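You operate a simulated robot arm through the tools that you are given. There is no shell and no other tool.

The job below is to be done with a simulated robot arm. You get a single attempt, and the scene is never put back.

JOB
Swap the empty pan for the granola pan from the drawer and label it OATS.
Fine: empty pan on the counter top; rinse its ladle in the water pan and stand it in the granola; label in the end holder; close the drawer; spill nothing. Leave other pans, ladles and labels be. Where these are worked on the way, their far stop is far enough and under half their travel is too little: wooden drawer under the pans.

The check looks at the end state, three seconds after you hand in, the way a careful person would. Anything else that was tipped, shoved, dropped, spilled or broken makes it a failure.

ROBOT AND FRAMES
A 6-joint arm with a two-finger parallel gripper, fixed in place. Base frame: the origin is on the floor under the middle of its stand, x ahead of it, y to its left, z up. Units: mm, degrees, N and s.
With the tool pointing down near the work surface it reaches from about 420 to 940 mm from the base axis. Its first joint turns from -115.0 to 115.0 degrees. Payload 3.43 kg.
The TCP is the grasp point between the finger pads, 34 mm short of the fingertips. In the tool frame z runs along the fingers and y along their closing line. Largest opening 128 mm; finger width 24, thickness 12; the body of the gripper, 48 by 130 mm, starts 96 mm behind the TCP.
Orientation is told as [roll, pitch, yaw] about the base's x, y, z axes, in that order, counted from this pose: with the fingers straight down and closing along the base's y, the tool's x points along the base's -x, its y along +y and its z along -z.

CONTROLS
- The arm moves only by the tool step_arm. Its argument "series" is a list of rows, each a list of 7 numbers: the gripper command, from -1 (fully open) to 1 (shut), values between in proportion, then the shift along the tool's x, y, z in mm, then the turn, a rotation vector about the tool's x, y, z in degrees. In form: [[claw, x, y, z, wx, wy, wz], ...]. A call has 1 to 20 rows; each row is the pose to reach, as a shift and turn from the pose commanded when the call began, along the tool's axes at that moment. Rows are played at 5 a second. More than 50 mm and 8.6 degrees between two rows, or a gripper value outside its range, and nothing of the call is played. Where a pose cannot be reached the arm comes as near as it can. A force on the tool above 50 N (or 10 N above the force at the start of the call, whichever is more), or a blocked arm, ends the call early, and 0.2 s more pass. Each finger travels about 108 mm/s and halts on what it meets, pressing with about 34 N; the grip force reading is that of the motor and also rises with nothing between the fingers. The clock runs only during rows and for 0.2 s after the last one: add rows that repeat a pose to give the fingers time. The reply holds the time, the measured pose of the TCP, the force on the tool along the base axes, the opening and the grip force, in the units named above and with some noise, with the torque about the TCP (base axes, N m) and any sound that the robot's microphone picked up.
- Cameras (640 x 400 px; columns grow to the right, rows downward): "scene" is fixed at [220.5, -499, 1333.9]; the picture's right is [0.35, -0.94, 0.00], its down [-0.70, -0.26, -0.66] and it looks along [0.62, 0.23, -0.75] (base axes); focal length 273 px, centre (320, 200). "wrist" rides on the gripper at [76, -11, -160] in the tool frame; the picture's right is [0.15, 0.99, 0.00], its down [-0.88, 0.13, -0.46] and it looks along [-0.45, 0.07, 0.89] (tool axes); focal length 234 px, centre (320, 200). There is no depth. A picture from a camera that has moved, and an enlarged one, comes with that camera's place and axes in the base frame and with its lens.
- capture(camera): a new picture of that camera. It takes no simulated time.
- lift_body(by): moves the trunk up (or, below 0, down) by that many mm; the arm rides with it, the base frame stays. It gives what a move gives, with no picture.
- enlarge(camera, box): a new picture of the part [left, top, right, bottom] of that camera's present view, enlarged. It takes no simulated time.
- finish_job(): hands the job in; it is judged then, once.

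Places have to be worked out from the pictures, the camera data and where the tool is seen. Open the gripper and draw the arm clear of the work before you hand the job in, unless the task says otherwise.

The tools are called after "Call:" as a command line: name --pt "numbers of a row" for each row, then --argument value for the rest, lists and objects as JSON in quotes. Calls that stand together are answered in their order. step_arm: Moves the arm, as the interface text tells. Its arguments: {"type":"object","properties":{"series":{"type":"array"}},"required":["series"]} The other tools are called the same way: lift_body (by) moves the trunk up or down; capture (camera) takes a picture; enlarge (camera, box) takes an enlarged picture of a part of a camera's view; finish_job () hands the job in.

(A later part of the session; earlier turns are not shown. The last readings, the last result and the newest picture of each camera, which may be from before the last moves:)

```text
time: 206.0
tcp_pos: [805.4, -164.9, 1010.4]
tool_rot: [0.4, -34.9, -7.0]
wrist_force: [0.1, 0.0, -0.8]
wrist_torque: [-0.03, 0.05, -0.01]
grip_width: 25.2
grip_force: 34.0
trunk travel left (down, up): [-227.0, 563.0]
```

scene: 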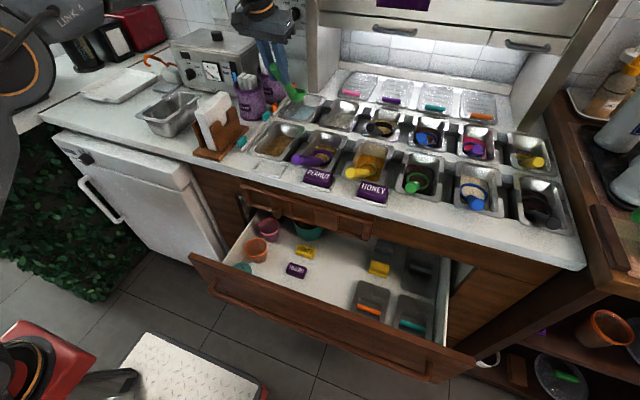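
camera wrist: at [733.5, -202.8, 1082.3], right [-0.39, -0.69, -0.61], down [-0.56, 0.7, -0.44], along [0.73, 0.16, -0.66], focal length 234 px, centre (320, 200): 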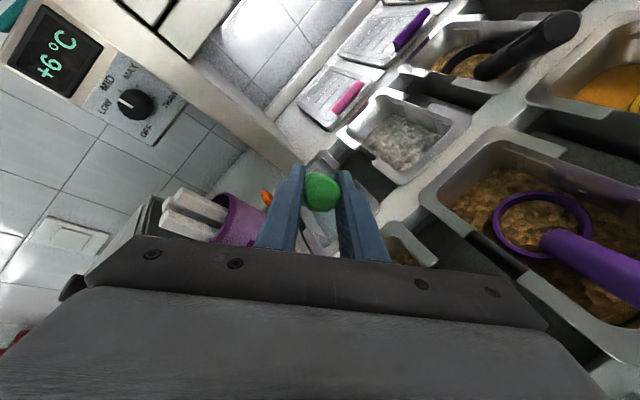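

Call:
step_arm --pt "1 15 2 -10.5 0 0 0" --pt "1 35 5 -24.5 0 0 0" --pt "1 55 8 -38.5 0 0 0" --pt "1 75 11 -52.5 0 0 0" --pt "1 89.9 13.3 -63 0 0 0" --pt "1 89.9 13.3 -63 0 0 0"

Call:
enlarge --camera "scene" --box '[220, 70, 330, 160]'

Call:
enlarge --camera "wrist" --box '[240, 60, 400, 220]'

```text
time: 207.4
tcp_pos: [695.5, -136.5, 1009.8]
tool_rot: [0.4, -34.9, -6.9]
wrist_force: [-0.9, 0.9, 0.0]
wrist_torque: [-0.01, 0.04, -0.02]
grip_width: 25.3
grip_force: 33.9
trunk travel left (down, up): [-227.0, 563.0]
```

```text
4.44 times, centred on (275, 115) of scene
camera zoom: at [220.5, -499.0, 1333.9], right [0.35, -0.94, 0.0], down [-0.7, -0.26, -0.66], along [0.62, 0.23, -0.75], focal length 1212 px, centre (520, 578)
```

zoom: 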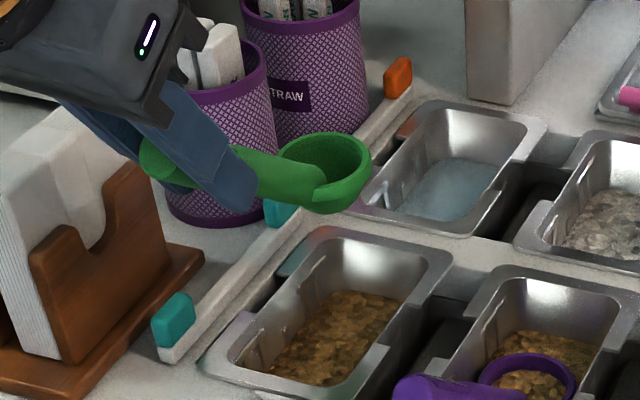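

```text
2.50 times, centred on (320, 140) of wrist
camera zoom: at [541.3, -130.4, 1097.8], right [0.0, 1.0, -0.08], down [0.47, 0.07, 0.88], along [0.88, -0.03, -0.47], focal length 585 px, centre (320, 350)
```

zoom: 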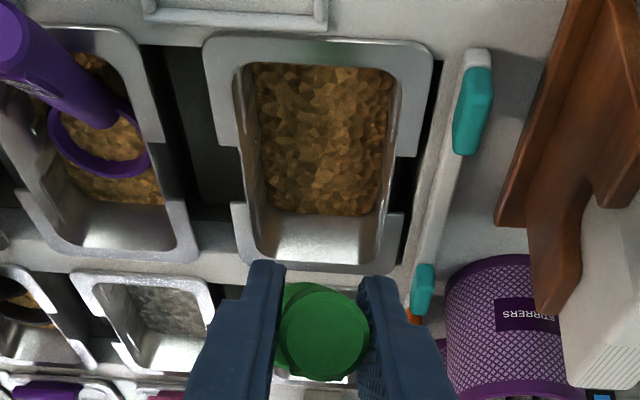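

Cup is clean and over the granola pan. I lower it toward the granola.

Call:
step_arm --pt "1 6 0 8.5 0 0 0" --pt "1 13 0 18.5 0 0 0" --pt "1 20 0 28.5 0 0 0" --pt "1 27 0 38.5 0 0 0" --pt "1 34 0 48.5 0 0 0" --pt "1 40 0 57 0 0 0" --pt "1 43 0 61.5 0 0 0"

Call:
enlarge --camera "scene" --box '[220, 90, 320, 160]'

```text
time: 209.0
tcp_pos: [698.2, -138.8, 935.5]
tool_rot: [0.5, -35.0, -6.9]
wrist_force: [-0.4, -0.1, -0.6]
wrist_torque: [-0.03, 0.05, -0.02]
grip_width: 25.3
grip_force: 34.0
trunk travel left (down, up): [-227.0, 563.0]
```

```text
5.71 times, centred on (270, 125) of scene
camera zoom: at [220.5, -499.0, 1333.9], right [0.35, -0.94, 0.0], down [-0.7, -0.26, -0.66], along [0.62, 0.23, -0.75], focal length 1558 px, centre (606, 629)
```

zoom: 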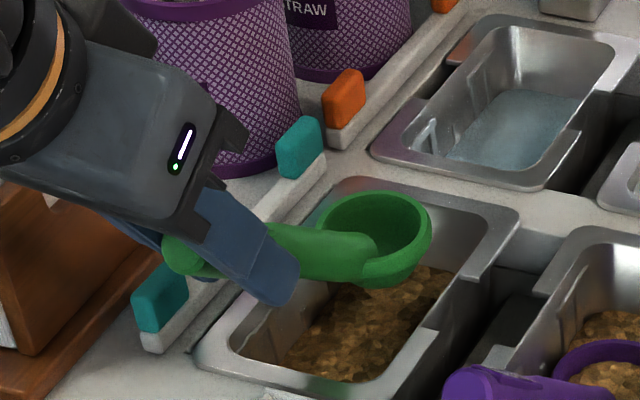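

Call:
step_arm --pt "1 1.7 0 2.5 0 0 0" --pt "1 3.4 0 4.9 0 0 0" --pt "1 5.2 0 7.4 0 0 0" --pt "1 6.9 0 9.8 0 0 0" --pt "1 8.6 0 12.3 0 0 0"

Call:
enlarge --camera "scene" --box '[220, 90, 320, 160]'

```text
time: 210.2
tcp_pos: [696.9, -137.9, 919.1]
tool_rot: [0.4, -35.1, -6.9]
wrist_force: [-0.6, -0.3, -0.4]
wrist_torque: [0.03, 0.04, -0.02]
grip_width: 25.4
grip_force: 34.3
trunk travel left (down, up): [-227.0, 563.0]
```

```text
5.71 times, centred on (270, 125) of scene
camera zoom: at [220.5, -499.0, 1333.9], right [0.35, -0.94, 0.0], down [-0.7, -0.26, -0.66], along [0.62, 0.23, -0.75], focal length 1558 px, centre (606, 629)
```

zoom: 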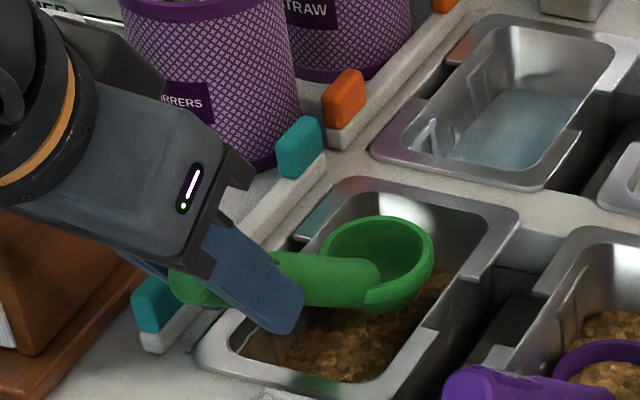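

Call:
step_arm --pt "1 1.4 0 2 0 0 0" --pt "1 2.9 0 4.1 0 0 0" --pt "1 4.3 0 6.1 0 0 0" --pt "1 5.7 0 8.2 0 0 0"

Call:
enlarge --camera "scene" --box '[220, 90, 320, 160]'

```text
time: 211.2
tcp_pos: [697.4, -136.9, 909.3]
tool_rot: [0.4, -35.0, -6.8]
wrist_force: [-0.7, 0.3, 0.1]
wrist_torque: [-0.02, 0.04, -0.01]
grip_width: 25.2
grip_force: 33.7
trunk travel left (down, up): [-227.0, 563.0]
```

```text
5.71 times, centred on (270, 125) of scene
camera zoom: at [220.5, -499.0, 1333.9], right [0.35, -0.94, 0.0], down [-0.7, -0.26, -0.66], along [0.62, 0.23, -0.75], focal length 1558 px, centre (606, 629)
```

zoom: 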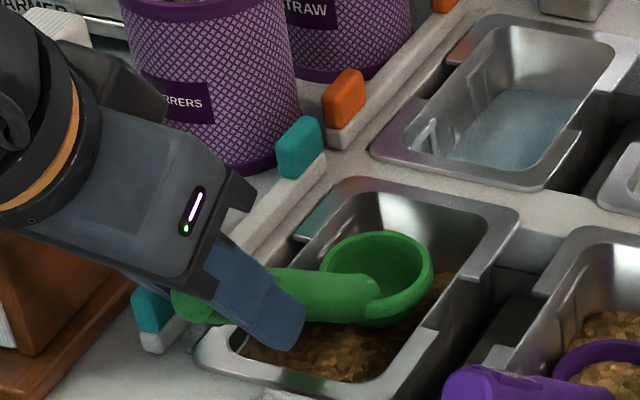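

Call:
step_arm --pt "1 1.1 0 1.6 0 0 0" --pt "1 2.3 0 3.3 0 0 0" --pt "1 3.4 0 4.9 0 0 0"

Call:
enlarge --camera "scene" --box '[240, 100, 310, 155]'

```text
time: 212.0
tcp_pos: [699.4, -138.0, 905.0]
tool_rot: [0.4, -35.1, -6.9]
wrist_force: [0.0, -0.5, -0.3]
wrist_torque: [0.01, 0.04, 0.02]
grip_width: 25.1
grip_force: 34.5
trunk travel left (down, up): [-227.0, 563.0]
```

```text
7.27 times, centred on (275, 128) of scene
camera zoom: at [220.5, -499.0, 1333.9], right [0.35, -0.94, 0.0], down [-0.7, -0.26, -0.66], along [0.62, 0.23, -0.75], focal length 1983 px, centre (647, 727)
```

zoom: 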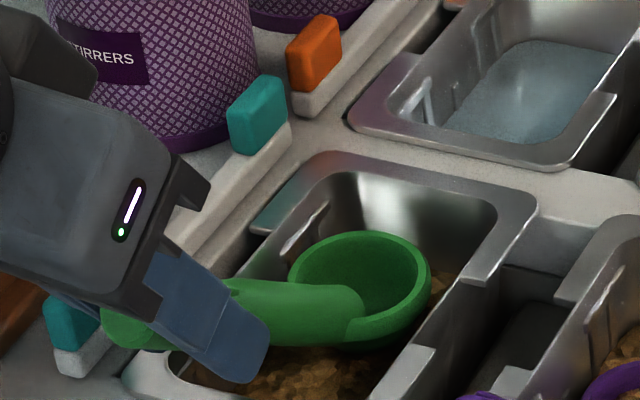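

Call:
step_arm --pt "1 0.6 0 0.8 0 0 0" --pt "1 1.1 0 1.6 0 0 0" --pt "1 1.7 0 2.5 0 0 0" --pt "1 2.3 0 3.3 0 0 0"

Call:
enlarge --camera "scene" --box '[240, 100, 310, 155]'

```text
time: 213.0
tcp_pos: [698.8, -137.0, 900.0]
tool_rot: [0.4, -35.0, -6.9]
wrist_force: [-0.6, 1.4, -0.9]
wrist_torque: [-0.01, 0.06, 0.0]
grip_width: 25.5
grip_force: 33.8
trunk travel left (down, up): [-227.0, 563.0]
```

```text
7.27 times, centred on (275, 128) of scene
camera zoom: at [220.5, -499.0, 1333.9], right [0.35, -0.94, 0.0], down [-0.7, -0.26, -0.66], along [0.62, 0.23, -0.75], focal length 1983 px, centre (647, 727)
```

zoom: 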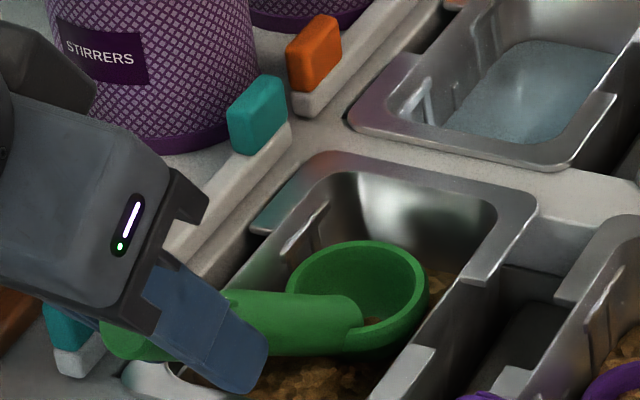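

The cup sinks into the granola (granola is visible in it). I lower 2 mm more to reach the resting pose.

Call:
step_arm --pt "1 0.6 0 0.8 0 0 0" --pt "1 1.1 0 1.6 0 0 0" --pt "1 1.7 0 2.5 0 0 0"

```text
time: 213.8
tcp_pos: [698.6, -137.1, 897.7]
tool_rot: [0.4, -35.1, -6.9]
wrist_force: [-1.3, 0.2, -0.9]
wrist_torque: [-0.02, 0.03, -0.02]
grip_width: 25.2
grip_force: 34.3
trunk travel left (down, up): [-227.0, 563.0]
```

Call:
step_arm --pt "1 0.6 0 0.8 0 0 0" --pt "1 1.1 0 1.6 0 0 0" --pt "1 1.7 0 2.5 0 0 0"

Call:
enlarge --camera "wrist" --box '[240, 100, 400, 240]'

Call:
enlarge --camera "scene" --box '[240, 100, 310, 155]'

```text
time: 214.6
tcp_pos: [699.7, -137.7, 894.9]
tool_rot: [0.4, -34.9, -6.9]
wrist_force: [-0.8, -0.4, -0.4]
wrist_torque: [0.01, 0.05, 0.03]
grip_width: 25.0
grip_force: 33.7
trunk travel left (down, up): [-227.0, 563.0]
```

```text
2.86 times, centred on (320, 170) of wrist
camera zoom: at [544.3, -130.5, 982.1], right [0.0, 1.0, -0.08], down [0.47, 0.07, 0.88], along [0.88, -0.03, -0.47], focal length 669 px, centre (320, 286)
```

zoom: 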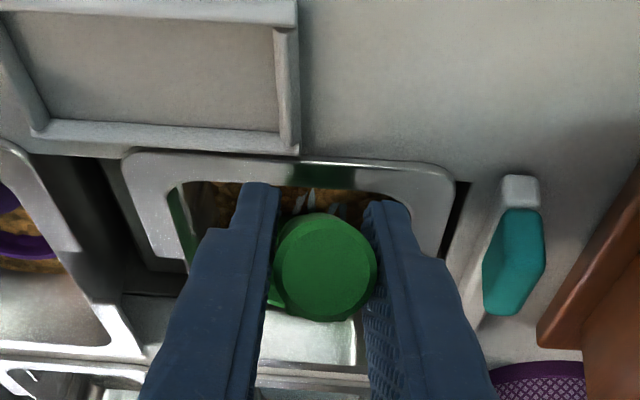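

```text
7.27 times, centred on (275, 128) of scene
camera zoom: at [220.5, -499.0, 1333.9], right [0.35, -0.94, 0.0], down [-0.7, -0.26, -0.66], along [0.62, 0.23, -0.75], focal length 1983 px, centre (647, 727)
```

zoom: 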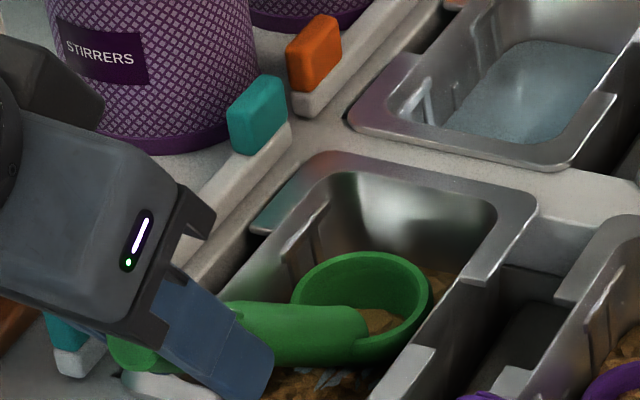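

I notice small bluish bits near the front of the granola; I zoom in to see what they are.

Call:
enlarge --camera "scene" --box '[255, 132, 295, 160]'

Call:
enlarge --camera "wrist" --box '[290, 125, 350, 165]'

```text
14.29 times, centred on (275, 146) of scene
camera zoom: at [220.5, -499.0, 1333.9], right [0.35, -0.94, 0.0], down [-0.7, -0.26, -0.66], along [0.62, 0.23, -0.75], focal length 3896 px, centre (963, 971)
```

zoom: 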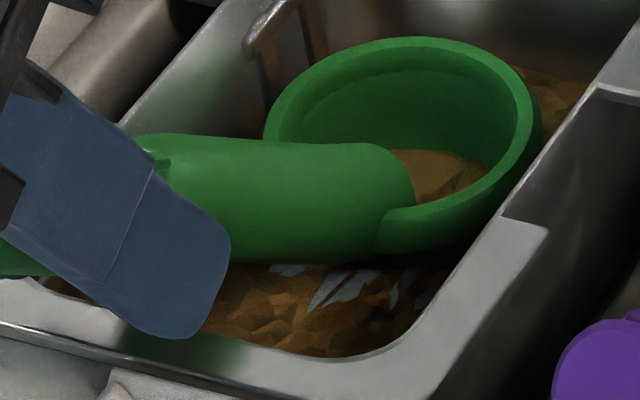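

```text
10.00 times, centred on (320, 145) of wrist
camera zoom: at [544.3, -130.5, 982.1], right [0.0, 1.0, -0.08], down [0.47, 0.07, 0.88], along [0.88, -0.03, -0.47], focal length 2342 px, centre (320, 750)
```

zoom: 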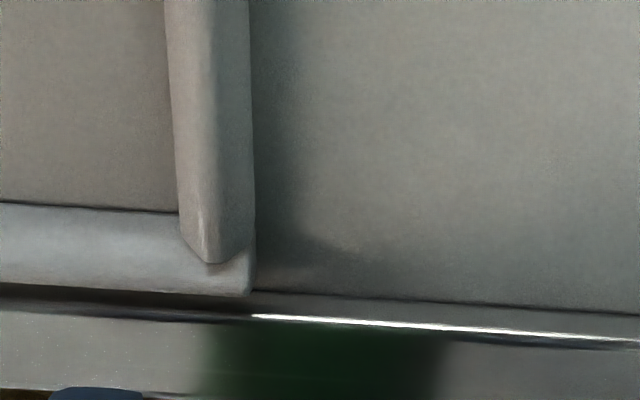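

Call:
enlarge --camera "wrist" --box '[285, 155, 355, 195]'

Call:
enlarge --camera "scene" --box '[268, 146, 288, 160]'

```text
9.14 times, centred on (320, 175) of wrist
camera zoom: at [544.3, -130.5, 982.1], right [0.0, 1.0, -0.08], down [0.47, 0.07, 0.88], along [0.88, -0.03, -0.47], focal length 2141 px, centre (320, 429)
```

zoom: 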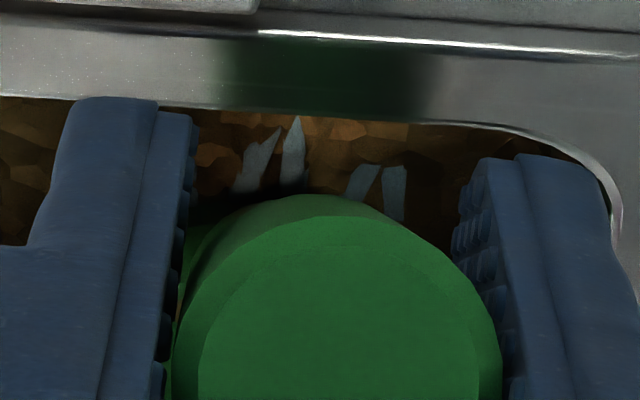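

```text
16.00 times, centred on (278, 153) of scene
camera zoom: at [220.5, -499.0, 1333.9], right [0.35, -0.94, 0.0], down [-0.7, -0.26, -0.66], along [0.62, 0.23, -0.75], focal length 4364 px, centre (992, 952)
```

zoom: 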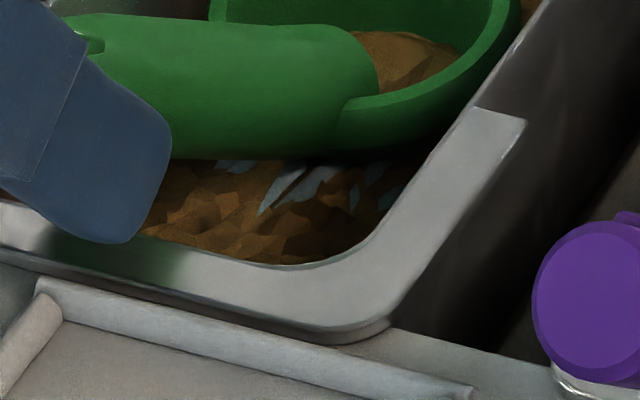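

I raise the ladle a little to inspect the granola surface beneath.

Call:
step_arm --pt "1 -10 0 -14 0 0 0" --pt "1 -22 0 -31 0 0 0" --pt "1 -40 0 -57 0 0 0" --pt "1 -60 0 -86 0 0 0"

Call:
enlarge --camera "scene" --box '[245, 115, 305, 160]'

Call:
enlarge --camera "wrist" --box '[260, 90, 380, 180]'

Call:
enlarge --camera "scene" --box '[265, 95, 300, 125]'

```text
time: 215.6
tcp_pos: [697.1, -138.6, 1000.6]
tool_rot: [0.5, -34.9, -6.9]
wrist_force: [0.4, -0.6, -0.8]
wrist_torque: [0.02, 0.06, -0.03]
grip_width: 25.0
grip_force: 34.4
trunk travel left (down, up): [-227.0, 563.0]
```

```text
8.89 times, centred on (275, 138) of scene
camera zoom: at [220.5, -499.0, 1333.9], right [0.35, -0.94, 0.0], down [-0.7, -0.26, -0.66], along [0.62, 0.23, -0.75], focal length 2424 px, centre (720, 756)
```

zoom: 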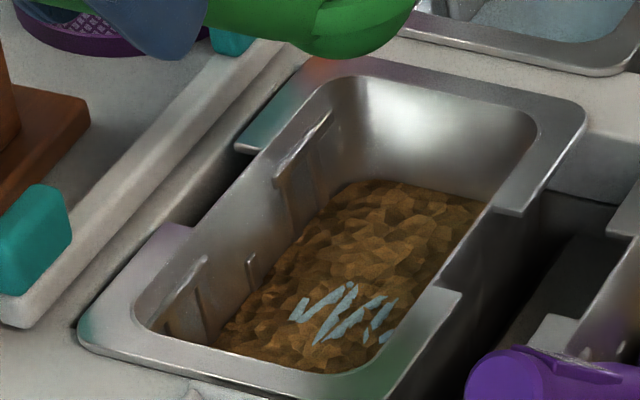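

```text
4.44 times, centred on (320, 135) of wrist
camera zoom: at [542.5, -131.2, 1087.2], right [0.0, 1.0, -0.08], down [0.47, 0.07, 0.88], along [0.88, -0.03, -0.47], focal length 1041 px, centre (320, 489)
```

zoom: 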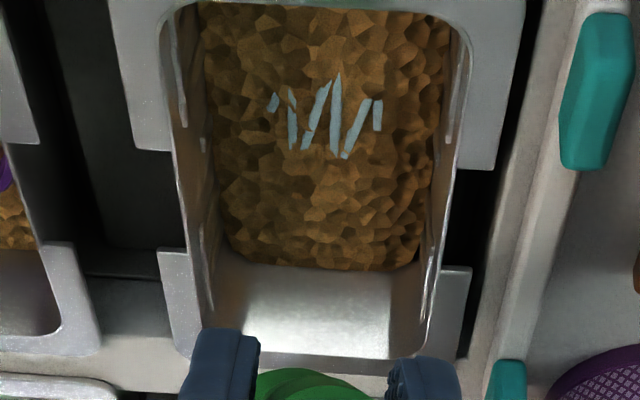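

```text
13.33 times, centred on (282, 110) of scene
camera zoom: at [220.5, -499.0, 1333.9], right [0.35, -0.94, 0.0], down [-0.7, -0.26, -0.66], along [0.62, 0.23, -0.75], focal length 3636 px, centre (820, 1400)
```

zoom: 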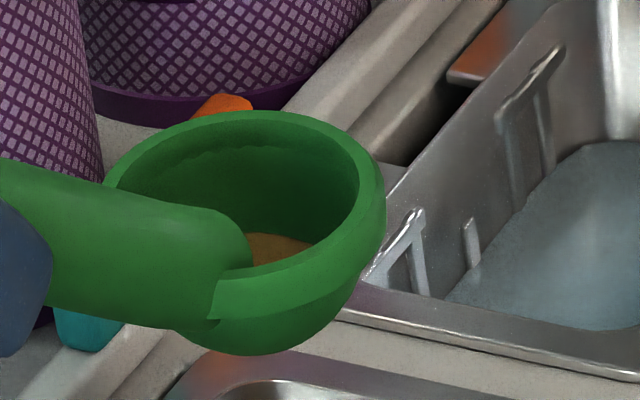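

Call:
enlarge --camera "wrist" --box '[300, 100, 340, 130]'

Call:
capture --camera "wrist"

Call:
capture --camera "scene"

```text
13.33 times, centred on (320, 115) of wrist
camera zoom: at [542.5, -131.2, 1087.2], right [0.0, 1.0, -0.08], down [0.47, 0.07, 0.88], along [0.88, -0.03, -0.47], focal length 3122 px, centre (320, 1333)
```

zoom: 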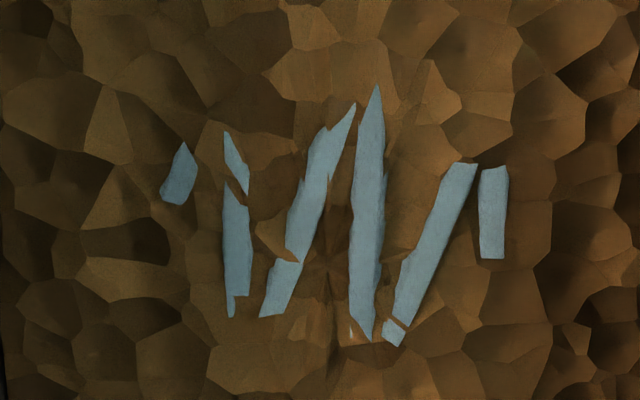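

```text
taken
camera wrist: at [542.5, -131.2, 1087.2], right [0.0, 1.0, -0.08], down [0.47, 0.07, 0.88], along [0.88, -0.03, -0.47], focal length 234 px, centre (320, 200)
```

wrist: 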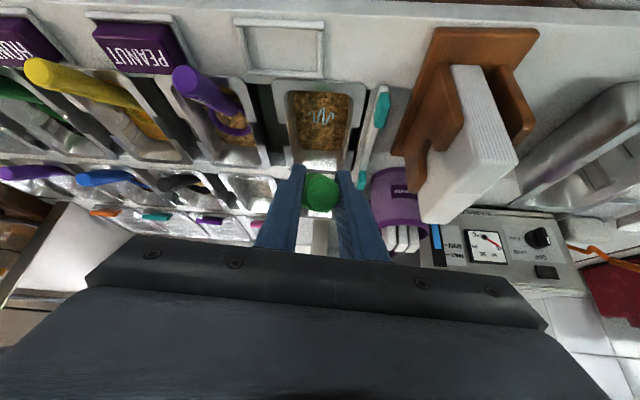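

```text
taken
```

scene: 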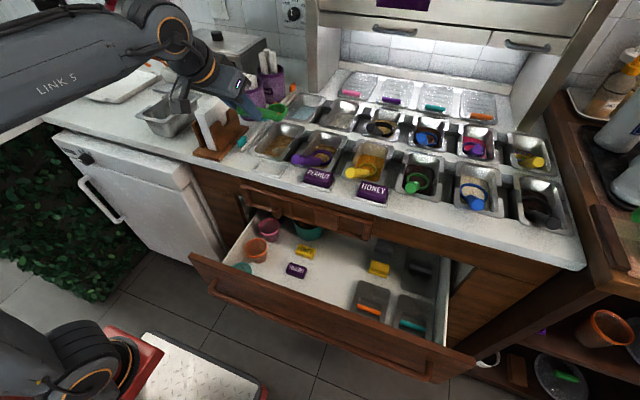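

The marks look like water traces from the wet ladle; the cup itself is clean and now carries a bit of granola. I correct a ~5° slip of the ladle in the grip, then lower it again to rest.

Call:
step_arm --pt "1 0 0 0 0 2.5 0" --pt "1 0 0 0 0 5 0" --pt "1 0 0 0 0 5 0"

Call:
step_arm --pt "1 7 0 12 0 0 0" --pt "1 14 0 24 0 0 0" --pt "1 21 0 36.4 0 0 0" --pt "1 28 0 48.5 0 0 0" --pt "1 35 0 60.6 0 0 0" --pt "1 41 0 71 0 0 0" --pt "1 46 0 79.7 0 0 0"

Call:
enlarge --camera "scene" --box '[240, 100, 310, 155]'

```text
time: 216.4
tcp_pos: [697.1, -138.7, 999.3]
tool_rot: [0.2, -30.0, -7.0]
wrist_force: [-0.1, 0.9, -0.3]
wrist_torque: [0.03, 0.05, 0.03]
grip_width: 25.4
grip_force: 33.6
trunk travel left (down, up): [-227.0, 563.0]
```

```text
time: 218.0
tcp_pos: [698.7, -139.2, 908.2]
tool_rot: [0.3, -29.9, -6.9]
wrist_force: [0.1, -0.6, 0.1]
wrist_torque: [-0.01, 0.06, 0.0]
grip_width: 25.3
grip_force: 34.3
trunk travel left (down, up): [-227.0, 563.0]
```

```text
7.27 times, centred on (275, 128) of scene
camera zoom: at [220.5, -499.0, 1333.9], right [0.35, -0.94, 0.0], down [-0.7, -0.26, -0.66], along [0.62, 0.23, -0.75], focal length 1983 px, centre (647, 727)
```

zoom: 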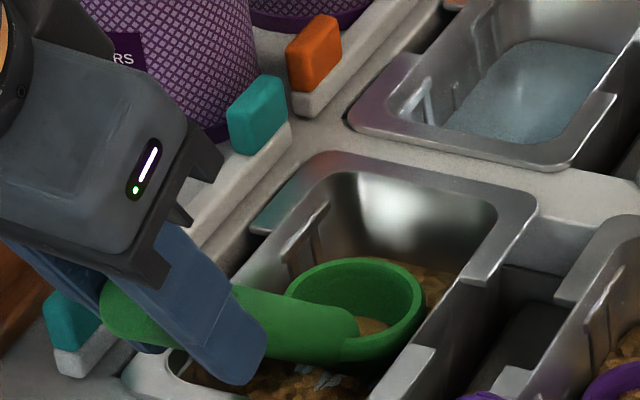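

Call:
step_arm --pt "1 1 0 1.7 0 0 0" --pt "1 2 0 3.5 0 0 0" --pt "1 3 0 5.2 0 0 0"

Call:
step_arm --pt "1 0.75 0 1.3 0 0 0" --pt "1 1.5 0 2.6 0 0 0" --pt "1 2 0 3.5 0 0 0"

Call:
enlarge --camera "scene" --box '[240, 100, 310, 155]'

```text
time: 218.8
tcp_pos: [697.5, -137.4, 902.6]
tool_rot: [0.3, -30.0, -6.9]
wrist_force: [0.4, -0.4, -0.1]
wrist_torque: [0.01, 0.05, 0.0]
grip_width: 25.2
grip_force: 34.2
trunk travel left (down, up): [-227.0, 563.0]
```

```text
time: 219.6
tcp_pos: [697.0, -138.4, 897.2]
tool_rot: [0.4, -30.0, -6.9]
wrist_force: [0.9, 0.8, -0.3]
wrist_torque: [0.01, -0.01, 0.01]
grip_width: 25.3
grip_force: 34.2
trunk travel left (down, up): [-227.0, 563.0]
```

```text
7.27 times, centred on (275, 128) of scene
camera zoom: at [220.5, -499.0, 1333.9], right [0.35, -0.94, 0.0], down [-0.7, -0.26, -0.66], along [0.62, 0.23, -0.75], focal length 1983 px, centre (647, 727)
```

zoom: 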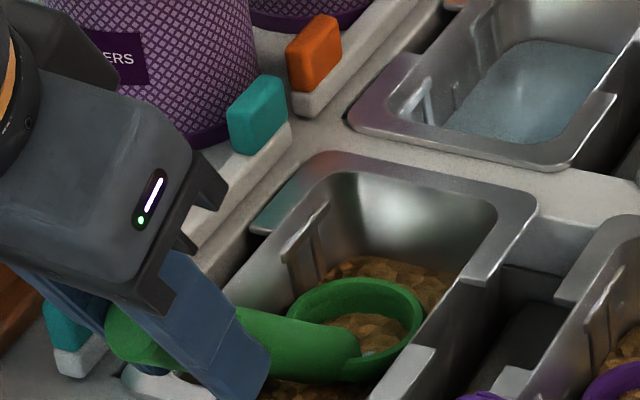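

The cup is well embedded in the granola. I open the fingers slowly to let the ladle settle.

Call:
step_arm --pt "0.6 0 0 0 0 0 0" --pt "0.5 0 0 0 0 0 0" --pt "0.4 0 0 0 0 0 0" --pt "0.3 0 0 0 0 0 0" --pt "0.3 0 0 0 0 0 0"

Call:
enlarge --camera "scene" --box '[230, 100, 310, 160]'

Call:
enlarge --camera "wrist" --box '[240, 100, 400, 240]'

```text
time: 220.8
tcp_pos: [697.3, -138.2, 898.0]
tool_rot: [0.3, -30.0, -6.8]
wrist_force: [0.2, 0.9, 0.9]
wrist_torque: [0.0, -0.01, -0.02]
grip_width: 44.9
grip_force: 0.0
trunk travel left (down, up): [-227.0, 563.0]
```

```text
6.67 times, centred on (270, 130) of scene
camera zoom: at [220.5, -499.0, 1333.9], right [0.35, -0.94, 0.0], down [-0.7, -0.26, -0.66], along [0.62, 0.23, -0.75], focal length 1818 px, centre (653, 667)
```

zoom: 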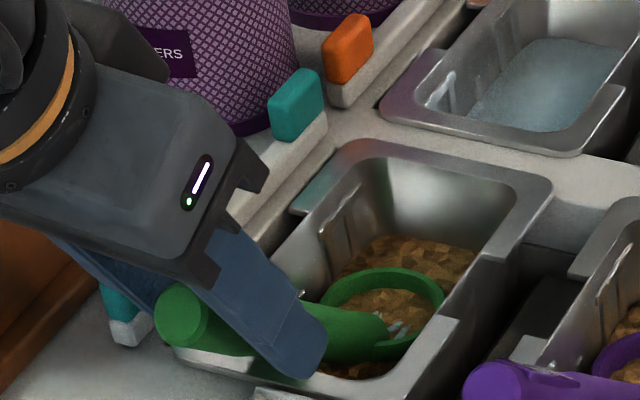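

```text
2.86 times, centred on (320, 170) of wrist
camera zoom: at [551.1, -131.9, 998.2], right [-0.01, 1.0, -0.07], down [0.55, 0.06, 0.84], along [0.84, -0.03, -0.55], focal length 669 px, centre (320, 286)
```

zoom: 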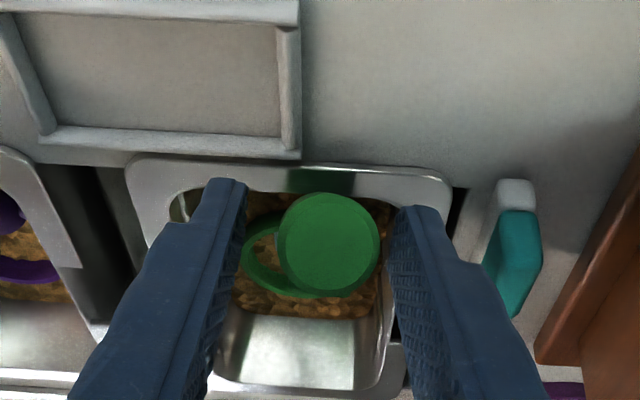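

The ladle settled in the granola with its handle on the rim, like the others. I withdraw the gripper along its axis.

Call:
step_arm --pt "0.3 0 0 -10 0 0 0" --pt "0.3 0 0 -25 0 0 0" --pt "0.3 0 0 -45 0 0 0" --pt "0.3 0 0 -75 0 0 0" --pt "0.3 0 0 -110 0 0 0" --pt "0.3 0 0 -140 0 0 0"

Call:
enlarge --camera "scene" --box '[220, 90, 360, 190]'

Call:
capture --camera "wrist"

```text
time: 222.2
tcp_pos: [625.5, -128.5, 1018.2]
tool_rot: [0.2, -30.1, -7.0]
wrist_force: [0.1, 0.0, 0.4]
wrist_torque: [0.02, 0.01, 0.0]
grip_width: 44.3
grip_force: 0.1
trunk travel left (down, up): [-227.0, 563.0]
```

```text
4.00 times, centred on (290, 140) of scene
camera zoom: at [220.5, -499.0, 1333.9], right [0.35, -0.94, 0.0], down [-0.7, -0.26, -0.66], along [0.62, 0.23, -0.75], focal length 1091 px, centre (440, 440)
```

zoom: 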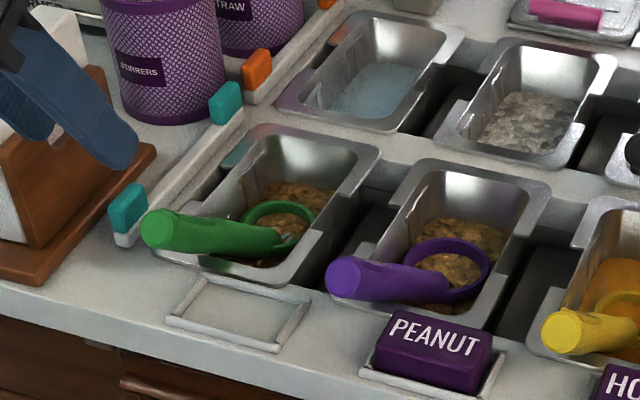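

```text
taken
camera wrist: at [479.2, -122.6, 1118.9], right [-0.01, 1.0, -0.07], down [0.55, 0.06, 0.84], along [0.84, -0.03, -0.55], focal length 234 px, centre (320, 200)
```

wrist: 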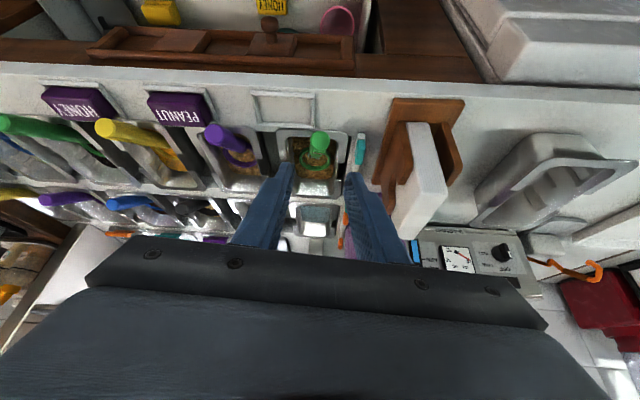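

The green ladle now stands just like its neighbours. Next the OATS label: I level the tool, and rotate it half a turn so the camera housing will point away from the drawer's front panel.

Call:
step_arm --pt "0.3 0 0 -5 0 7.5 0" --pt "0.3 0 0 -10 0 15 0" --pt "0.3 0 0 -15 0 22.5 0" --pt "0.3 0 0 -20 0 30 0" --pt "0.3 0 0 -20 0 30 0"

Call:
step_arm --pt "0.3 0 0 0 0 0 8" --pt "0.3 0 0 0 0 0 16" --pt "0.3 0 0 0 0 0 24" --pt "0.3 0 0 0 0 0 32" --pt "0.3 0 0 0 0 0 40" --pt "0.3 0 0 0 0 0 48" --pt "0.3 0 0 0 0 0 56" --pt "0.3 0 0 0 0 0 64" --pt "0.3 0 0 0 0 0 72" --pt "0.3 0 0 0 0 0 80" --pt "0.3 0 0 0 0 0 88" --pt "0.3 0 0 0 0 0 96" --pt "0.3 0 0 0 0 0 104"

```text
time: 223.4
tcp_pos: [617.1, -129.0, 1033.6]
tool_rot: [0.3, 0.2, -6.7]
wrist_force: [0.3, -0.7, -0.7]
wrist_torque: [-0.08, -0.02, 0.0]
grip_width: 44.9
grip_force: 0.2
trunk travel left (down, up): [-227.0, 563.0]
```

```text
time: 226.2
tcp_pos: [617.8, -127.9, 1033.8]
tool_rot: [-0.1, 0.2, -110.9]
wrist_force: [-0.9, -0.5, 0.2]
wrist_torque: [-0.01, -0.01, 0.01]
grip_width: 44.9
grip_force: 0.1
trunk travel left (down, up): [-227.0, 563.0]
```

Rotation works so far (yaw −111°). I continue to −180°.

Call:
step_arm --pt "0.3 0 0 0 0 0 8" --pt "0.3 0 0 0 0 0 16" --pt "0.3 0 0 0 0 0 24" --pt "0.3 0 0 0 0 0 32" --pt "0.3 0 0 0 0 0 40" --pt "0.3 0 0 0 0 0 48" --pt "0.3 0 0 0 0 0 56" --pt "0.3 0 0 0 0 0 64" --pt "0.3 0 0 0 0 0 69.1" --pt "0.3 0 0 0 0 0 69.1"

Call:
capture --camera "wrist"

```text
time: 228.4
tcp_pos: [617.2, -129.1, 1036.9]
tool_rot: [-0.3, 0.0, -179.9]
wrist_force: [-0.8, 0.1, -0.1]
wrist_torque: [0.0, 0.03, -0.01]
grip_width: 45.0
grip_force: 0.1
trunk travel left (down, up): [-227.0, 563.0]
```

```text
taken
camera wrist: at [692.7, -117.4, 1196.4], right [0.15, -0.99, 0.0], down [-0.88, -0.13, 0.45], along [-0.45, -0.06, -0.89], focal length 234 px, centre (320, 200)
```

wrist: 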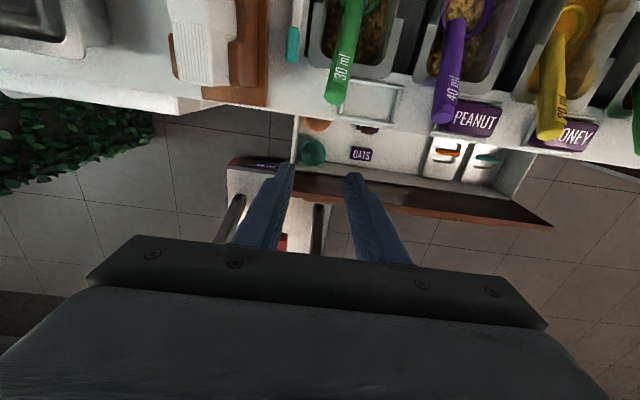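

The half turn is reached. I move above the OATS label (≈(507, −277)) and lower the trunk.

Call:
step_arm --pt "0.3 -40 0 0 0 0 0" --pt "0.3 -80 20 0 0 0 0" --pt "0.3 -105 60 0 0 0 0" --pt "0.3 -110 105 0 0 0 0" --pt "0 -110 148 0 0 0 0" --pt "-0.2 -110 148 0 0 0 0"

Call:
lift_body --by -227

Call:
capture --camera "wrist"

Call:
capture --camera "scene"

```text
time: 229.8
tcp_pos: [508.6, -274.8, 1035.5]
tool_rot: [-0.2, -0.1, -179.8]
wrist_force: [-0.7, 0.2, -0.7]
wrist_torque: [-0.02, 0.0, -0.02]
grip_width: 76.9
grip_force: 0.0
trunk travel left (down, up): [-227.0, 563.0]
```

```text
time: 232.2
tcp_pos: [509.8, -277.1, 809.4]
tool_rot: [-0.3, 0.1, -179.9]
wrist_force: [0.6, 0.9, -0.7]
wrist_torque: [-0.02, -0.02, 0.04]
grip_width: 77.0
grip_force: 0.1
trunk travel left (down, up): [0.0, 790.0]
```

```text
taken
camera wrist: at [583.6, -265.7, 968.5], right [0.15, -0.99, 0.0], down [-0.88, -0.14, 0.45], along [-0.45, -0.06, -0.89], focal length 234 px, centre (320, 200)
```

wrist: 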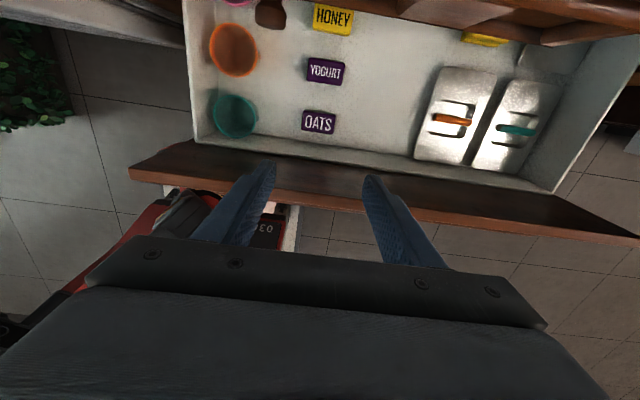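

```text
taken
```

scene: 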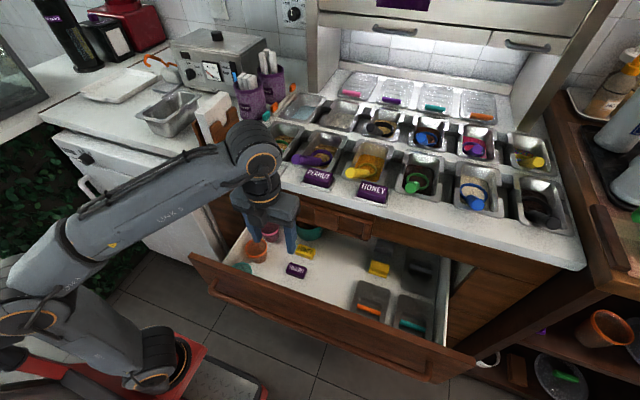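

Call:
enlarge --camera "wrist" --box '[280, 90, 360, 150]'

```text
6.67 times, centred on (320, 120) of wrist
camera zoom: at [583.6, -265.7, 968.5], right [0.15, -0.99, 0.0], down [-0.88, -0.14, 0.45], along [-0.45, -0.06, -0.89], focal length 1561 px, centre (320, 733)
```

zoom: 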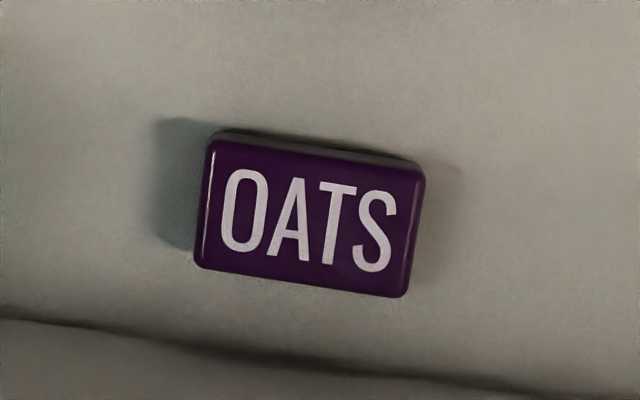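

OATS measures ~62.6 × 37 mm, centred 3 mm off. I centre and descend into the drawer to just above it.

Call:
step_arm --pt "-0.2 2 -2 40 0 0 0" --pt "-0.2 3.2 -3.2 80 0 0 0" --pt "-0.2 3.2 -3.2 120 0 0 0" --pt "-0.2 3.2 -3.2 160 0 0 0" --pt "-0.2 3.2 -3.2 200 0 0 0" --pt "-0.2 3.2 -3.2 220 0 0 0" --pt "-0.2 3.2 -3.2 220 0 0 0"

Call:
enlarge --camera "wrist" --box '[230, 90, 410, 230]'

Call:
enlarge --camera "scene" --box '[180, 140, 360, 290]'

```text
time: 233.8
tcp_pos: [511.7, -273.4, 586.6]
tool_rot: [-0.3, 0.0, -179.8]
wrist_force: [0.5, 0.1, 0.4]
wrist_torque: [-0.02, -0.01, 0.0]
grip_width: 77.0
grip_force: 0.1
trunk travel left (down, up): [0.0, 790.0]
```

```text
2.86 times, centred on (320, 160) of wrist
camera zoom: at [586.8, -261.4, 747.5], right [0.15, -0.99, 0.0], down [-0.88, -0.14, 0.45], along [-0.45, -0.06, -0.89], focal length 669 px, centre (320, 314)
```

zoom: 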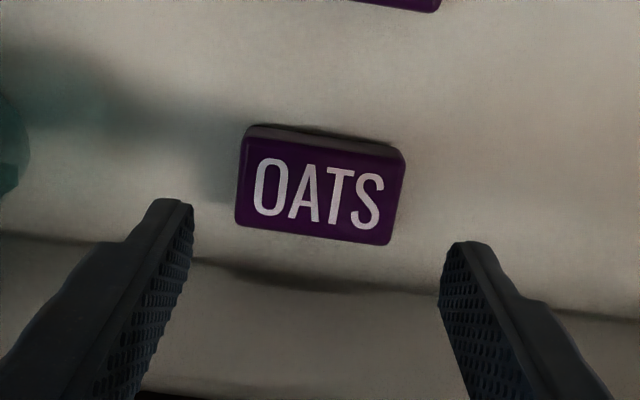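

```text
2.67 times, centred on (270, 215) of scene
camera zoom: at [220.5, -499.0, 1333.9], right [0.35, -0.94, 0.0], down [-0.7, -0.26, -0.66], along [0.62, 0.23, -0.75], focal length 727 px, centre (453, 160)
```

zoom: 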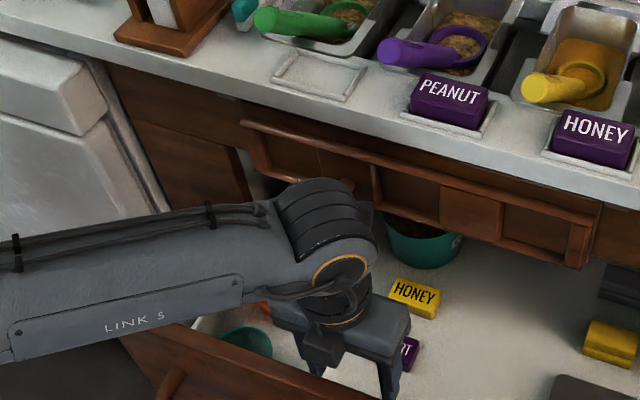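

The label is centred between the fingers. I descend gradually to bring the fingertips beside it.

Call:
step_arm --pt "-0.2 -1 0 20 0 0 0" --pt "-0.2 -1 0 40 0 0 0" --pt "-0.2 -1 0 55 0 0 0" --pt "-0.2 -1 0 66 0 0 0" --pt "-0.2 -1 0 66 0 0 0"

Call:
enlarge --camera "wrist" --box '[230, 90, 410, 230]'

```text
time: 235.0
tcp_pos: [510.0, -272.8, 521.5]
tool_rot: [-0.2, 0.0, -179.8]
wrist_force: [-0.3, 0.2, 0.8]
wrist_torque: [-0.01, 0.02, -0.01]
grip_width: 77.2
grip_force: 0.0
trunk travel left (down, up): [0.0, 790.0]
```

```text
2.86 times, centred on (320, 160) of wrist
camera zoom: at [585.7, -260.8, 681.0], right [0.15, -0.99, -0.01], down [-0.88, -0.14, 0.45], along [-0.45, -0.06, -0.89], focal length 669 px, centre (320, 314)
```

zoom: 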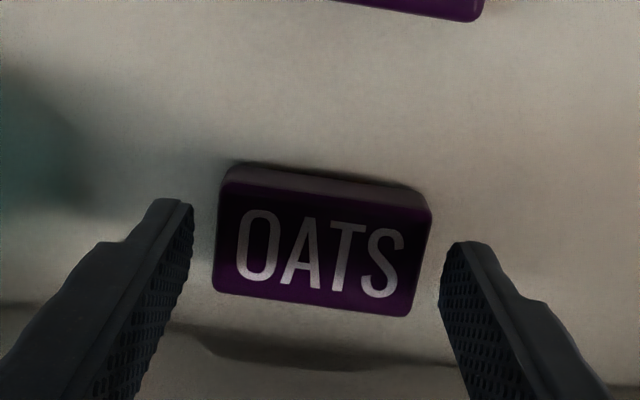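

Label top is at z≈489. I go down 10 mm more so the fingertips overlap its upper half, then close.

Call:
step_arm --pt "-0.2 0 0 5 0 0 0" --pt "-0.2 0 0 10 0 0 0" --pt "-0.1 0 0 10 0 0 0" --pt "0.0 0 0 10 0 0 0" --pt "0.2 0 0 10 0 0 0" --pt "0.5 0 0 10 0 0 0" --pt "1 0 0 10 0 0 0"

Call:
enlarge --camera "wrist" --box '[230, 90, 410, 230]'

```text
time: 236.6
tcp_pos: [510.5, -271.9, 512.9]
tool_rot: [-0.3, 0.1, -179.9]
wrist_force: [-0.6, -0.4, 0.0]
wrist_torque: [-0.05, -0.05, 0.02]
grip_width: 65.0
grip_force: 34.3
trunk travel left (down, up): [0.0, 790.0]
```

```text
2.86 times, centred on (320, 160) of wrist
camera zoom: at [585.1, -261.0, 672.0], right [0.15, -0.99, 0.0], down [-0.88, -0.14, 0.45], along [-0.45, -0.06, -0.89], focal length 669 px, centre (320, 314)
```

zoom: 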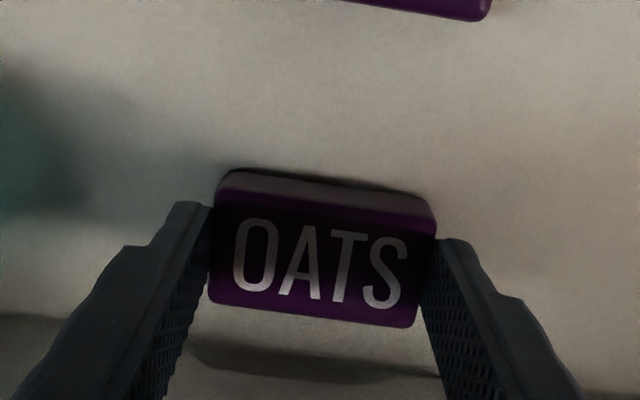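

Gripped at 65 mm, but the overlap may be small. I re-grip 6 mm lower for safety.

Call:
step_arm --pt "-0.1 0 0 0 0 0 0" --pt "-0.15 0 0 0 0 0 0" --pt "-0.15 0 0 3 0 0 0" --pt "-0.15 0 0 6 0 0 0" --pt "0 0 0 6 0 0 0" --pt "0.3 0 0 6 0 0 0" --pt "1 0 0 6 0 0 0" --pt "1 0 0 6 0 0 0"

Call:
step_arm --pt "1 0 0 -3 0 0 0" --pt "1 0 0 -8 0 0 0" --pt "1 0 0 -16 0 0 0" --pt "1 0 0 -28 0 0 0"

Call:
enlarge --camera "wrist" --box '[230, 90, 410, 230]'

```text
time: 238.4
tcp_pos: [510.4, -272.1, 507.0]
tool_rot: [-0.2, 0.0, -179.8]
wrist_force: [-0.6, 1.1, 2.7]
wrist_torque: [0.04, 0.04, -0.04]
grip_width: 65.1
grip_force: 34.1
trunk travel left (down, up): [0.0, 790.0]
```

```text
time: 239.4
tcp_pos: [512.4, -274.1, 534.5]
tool_rot: [-0.2, -0.1, -179.8]
wrist_force: [0.7, 0.8, 0.0]
wrist_torque: [0.02, 0.03, 0.01]
grip_width: 64.7
grip_force: 34.3
trunk travel left (down, up): [0.0, 790.0]
```

```text
2.86 times, centred on (320, 160) of wrist
camera zoom: at [587.1, -262.3, 693.3], right [0.15, -0.99, -0.01], down [-0.88, -0.14, 0.45], along [-0.45, -0.06, -0.89], focal length 669 px, centre (320, 314)
```

zoom: 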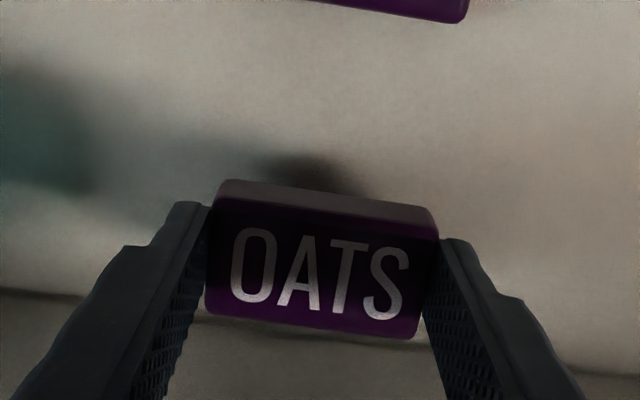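

The OATS label is lifted. I raise the trunk straight up to above counter height.

Call:
lift_body --by 430

Call:
capture --camera "wrist"

Call:
enlarge --camera "scene" --box '[200, 100, 380, 240]'

```text
refused: 430 is not a number from -400 to 400
```

```text
taken
camera wrist: at [587.1, -262.3, 693.3], right [0.15, -0.99, -0.01], down [-0.88, -0.14, 0.45], along [-0.45, -0.06, -0.89], focal length 234 px, centre (320, 200)
```

wrist: 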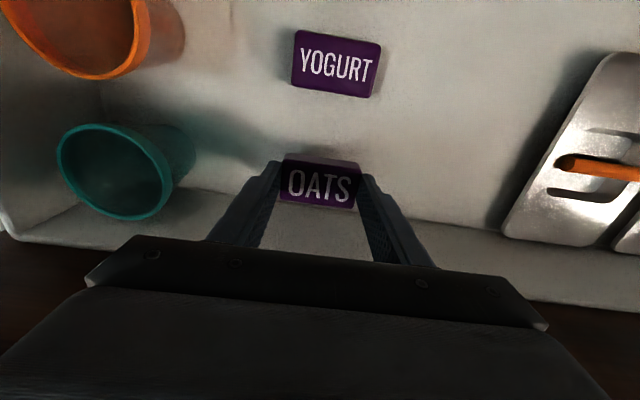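

```text
2.86 times, centred on (290, 170) of scene
camera zoom: at [220.5, -499.0, 1333.9], right [0.35, -0.94, 0.0], down [-0.7, -0.26, -0.66], along [0.62, 0.23, -0.75], focal length 779 px, centre (406, 286)
```

zoom: 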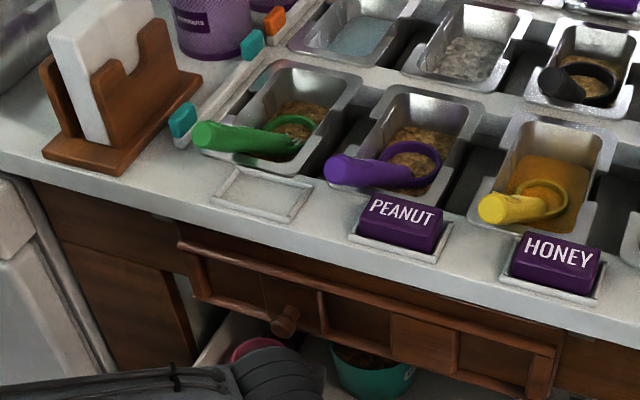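

Call:
lift_body --by 390

Call:
step_arm --pt "1 0 0 -25 0 0 0" --pt "1 0 0 -45 0 0 0" --pt "1 0 0 -60 0 0 0"

Call:
capture --camera "wrist"

Call:
enlarge --camera "scene" --box '[200, 100, 380, 240]'

```text
time: 243.2
tcp_pos: [510.9, -273.3, 925.0]
tool_rot: [-0.3, 0.0, -179.8]
wrist_force: [-0.5, 0.8, -1.4]
wrist_torque: [0.0, -0.02, 0.03]
grip_width: 65.0
grip_force: 33.2
trunk travel left (down, up): [-390.0, 400.0]
```

```text
time: 244.0
tcp_pos: [510.6, -273.1, 983.4]
tool_rot: [-0.4, 0.0, -179.8]
wrist_force: [0.0, 0.8, -1.3]
wrist_torque: [-0.03, -0.02, 0.02]
grip_width: 65.1
grip_force: 33.8
trunk travel left (down, up): [-390.0, 400.0]
```

```text
taken
camera wrist: at [585.8, -261.7, 1143.4], right [0.15, -0.99, 0.0], down [-0.88, -0.14, 0.45], along [-0.45, -0.06, -0.89], focal length 234 px, centre (320, 200)
```

wrist: 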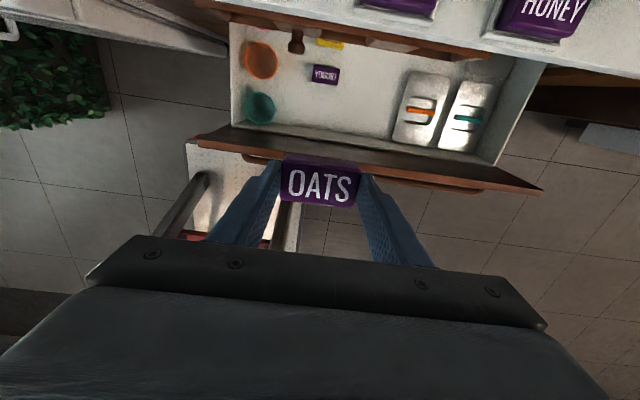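

```text
2.86 times, centred on (290, 170) of scene
camera zoom: at [220.5, -499.0, 1333.9], right [0.35, -0.94, 0.0], down [-0.7, -0.26, -0.66], along [0.62, 0.23, -0.75], focal length 779 px, centre (406, 286)
```

zoom: 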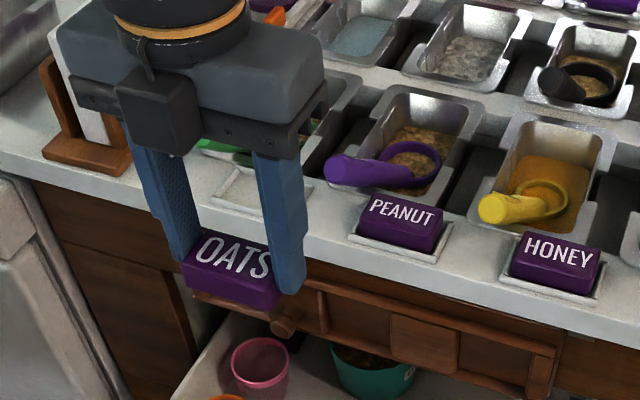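

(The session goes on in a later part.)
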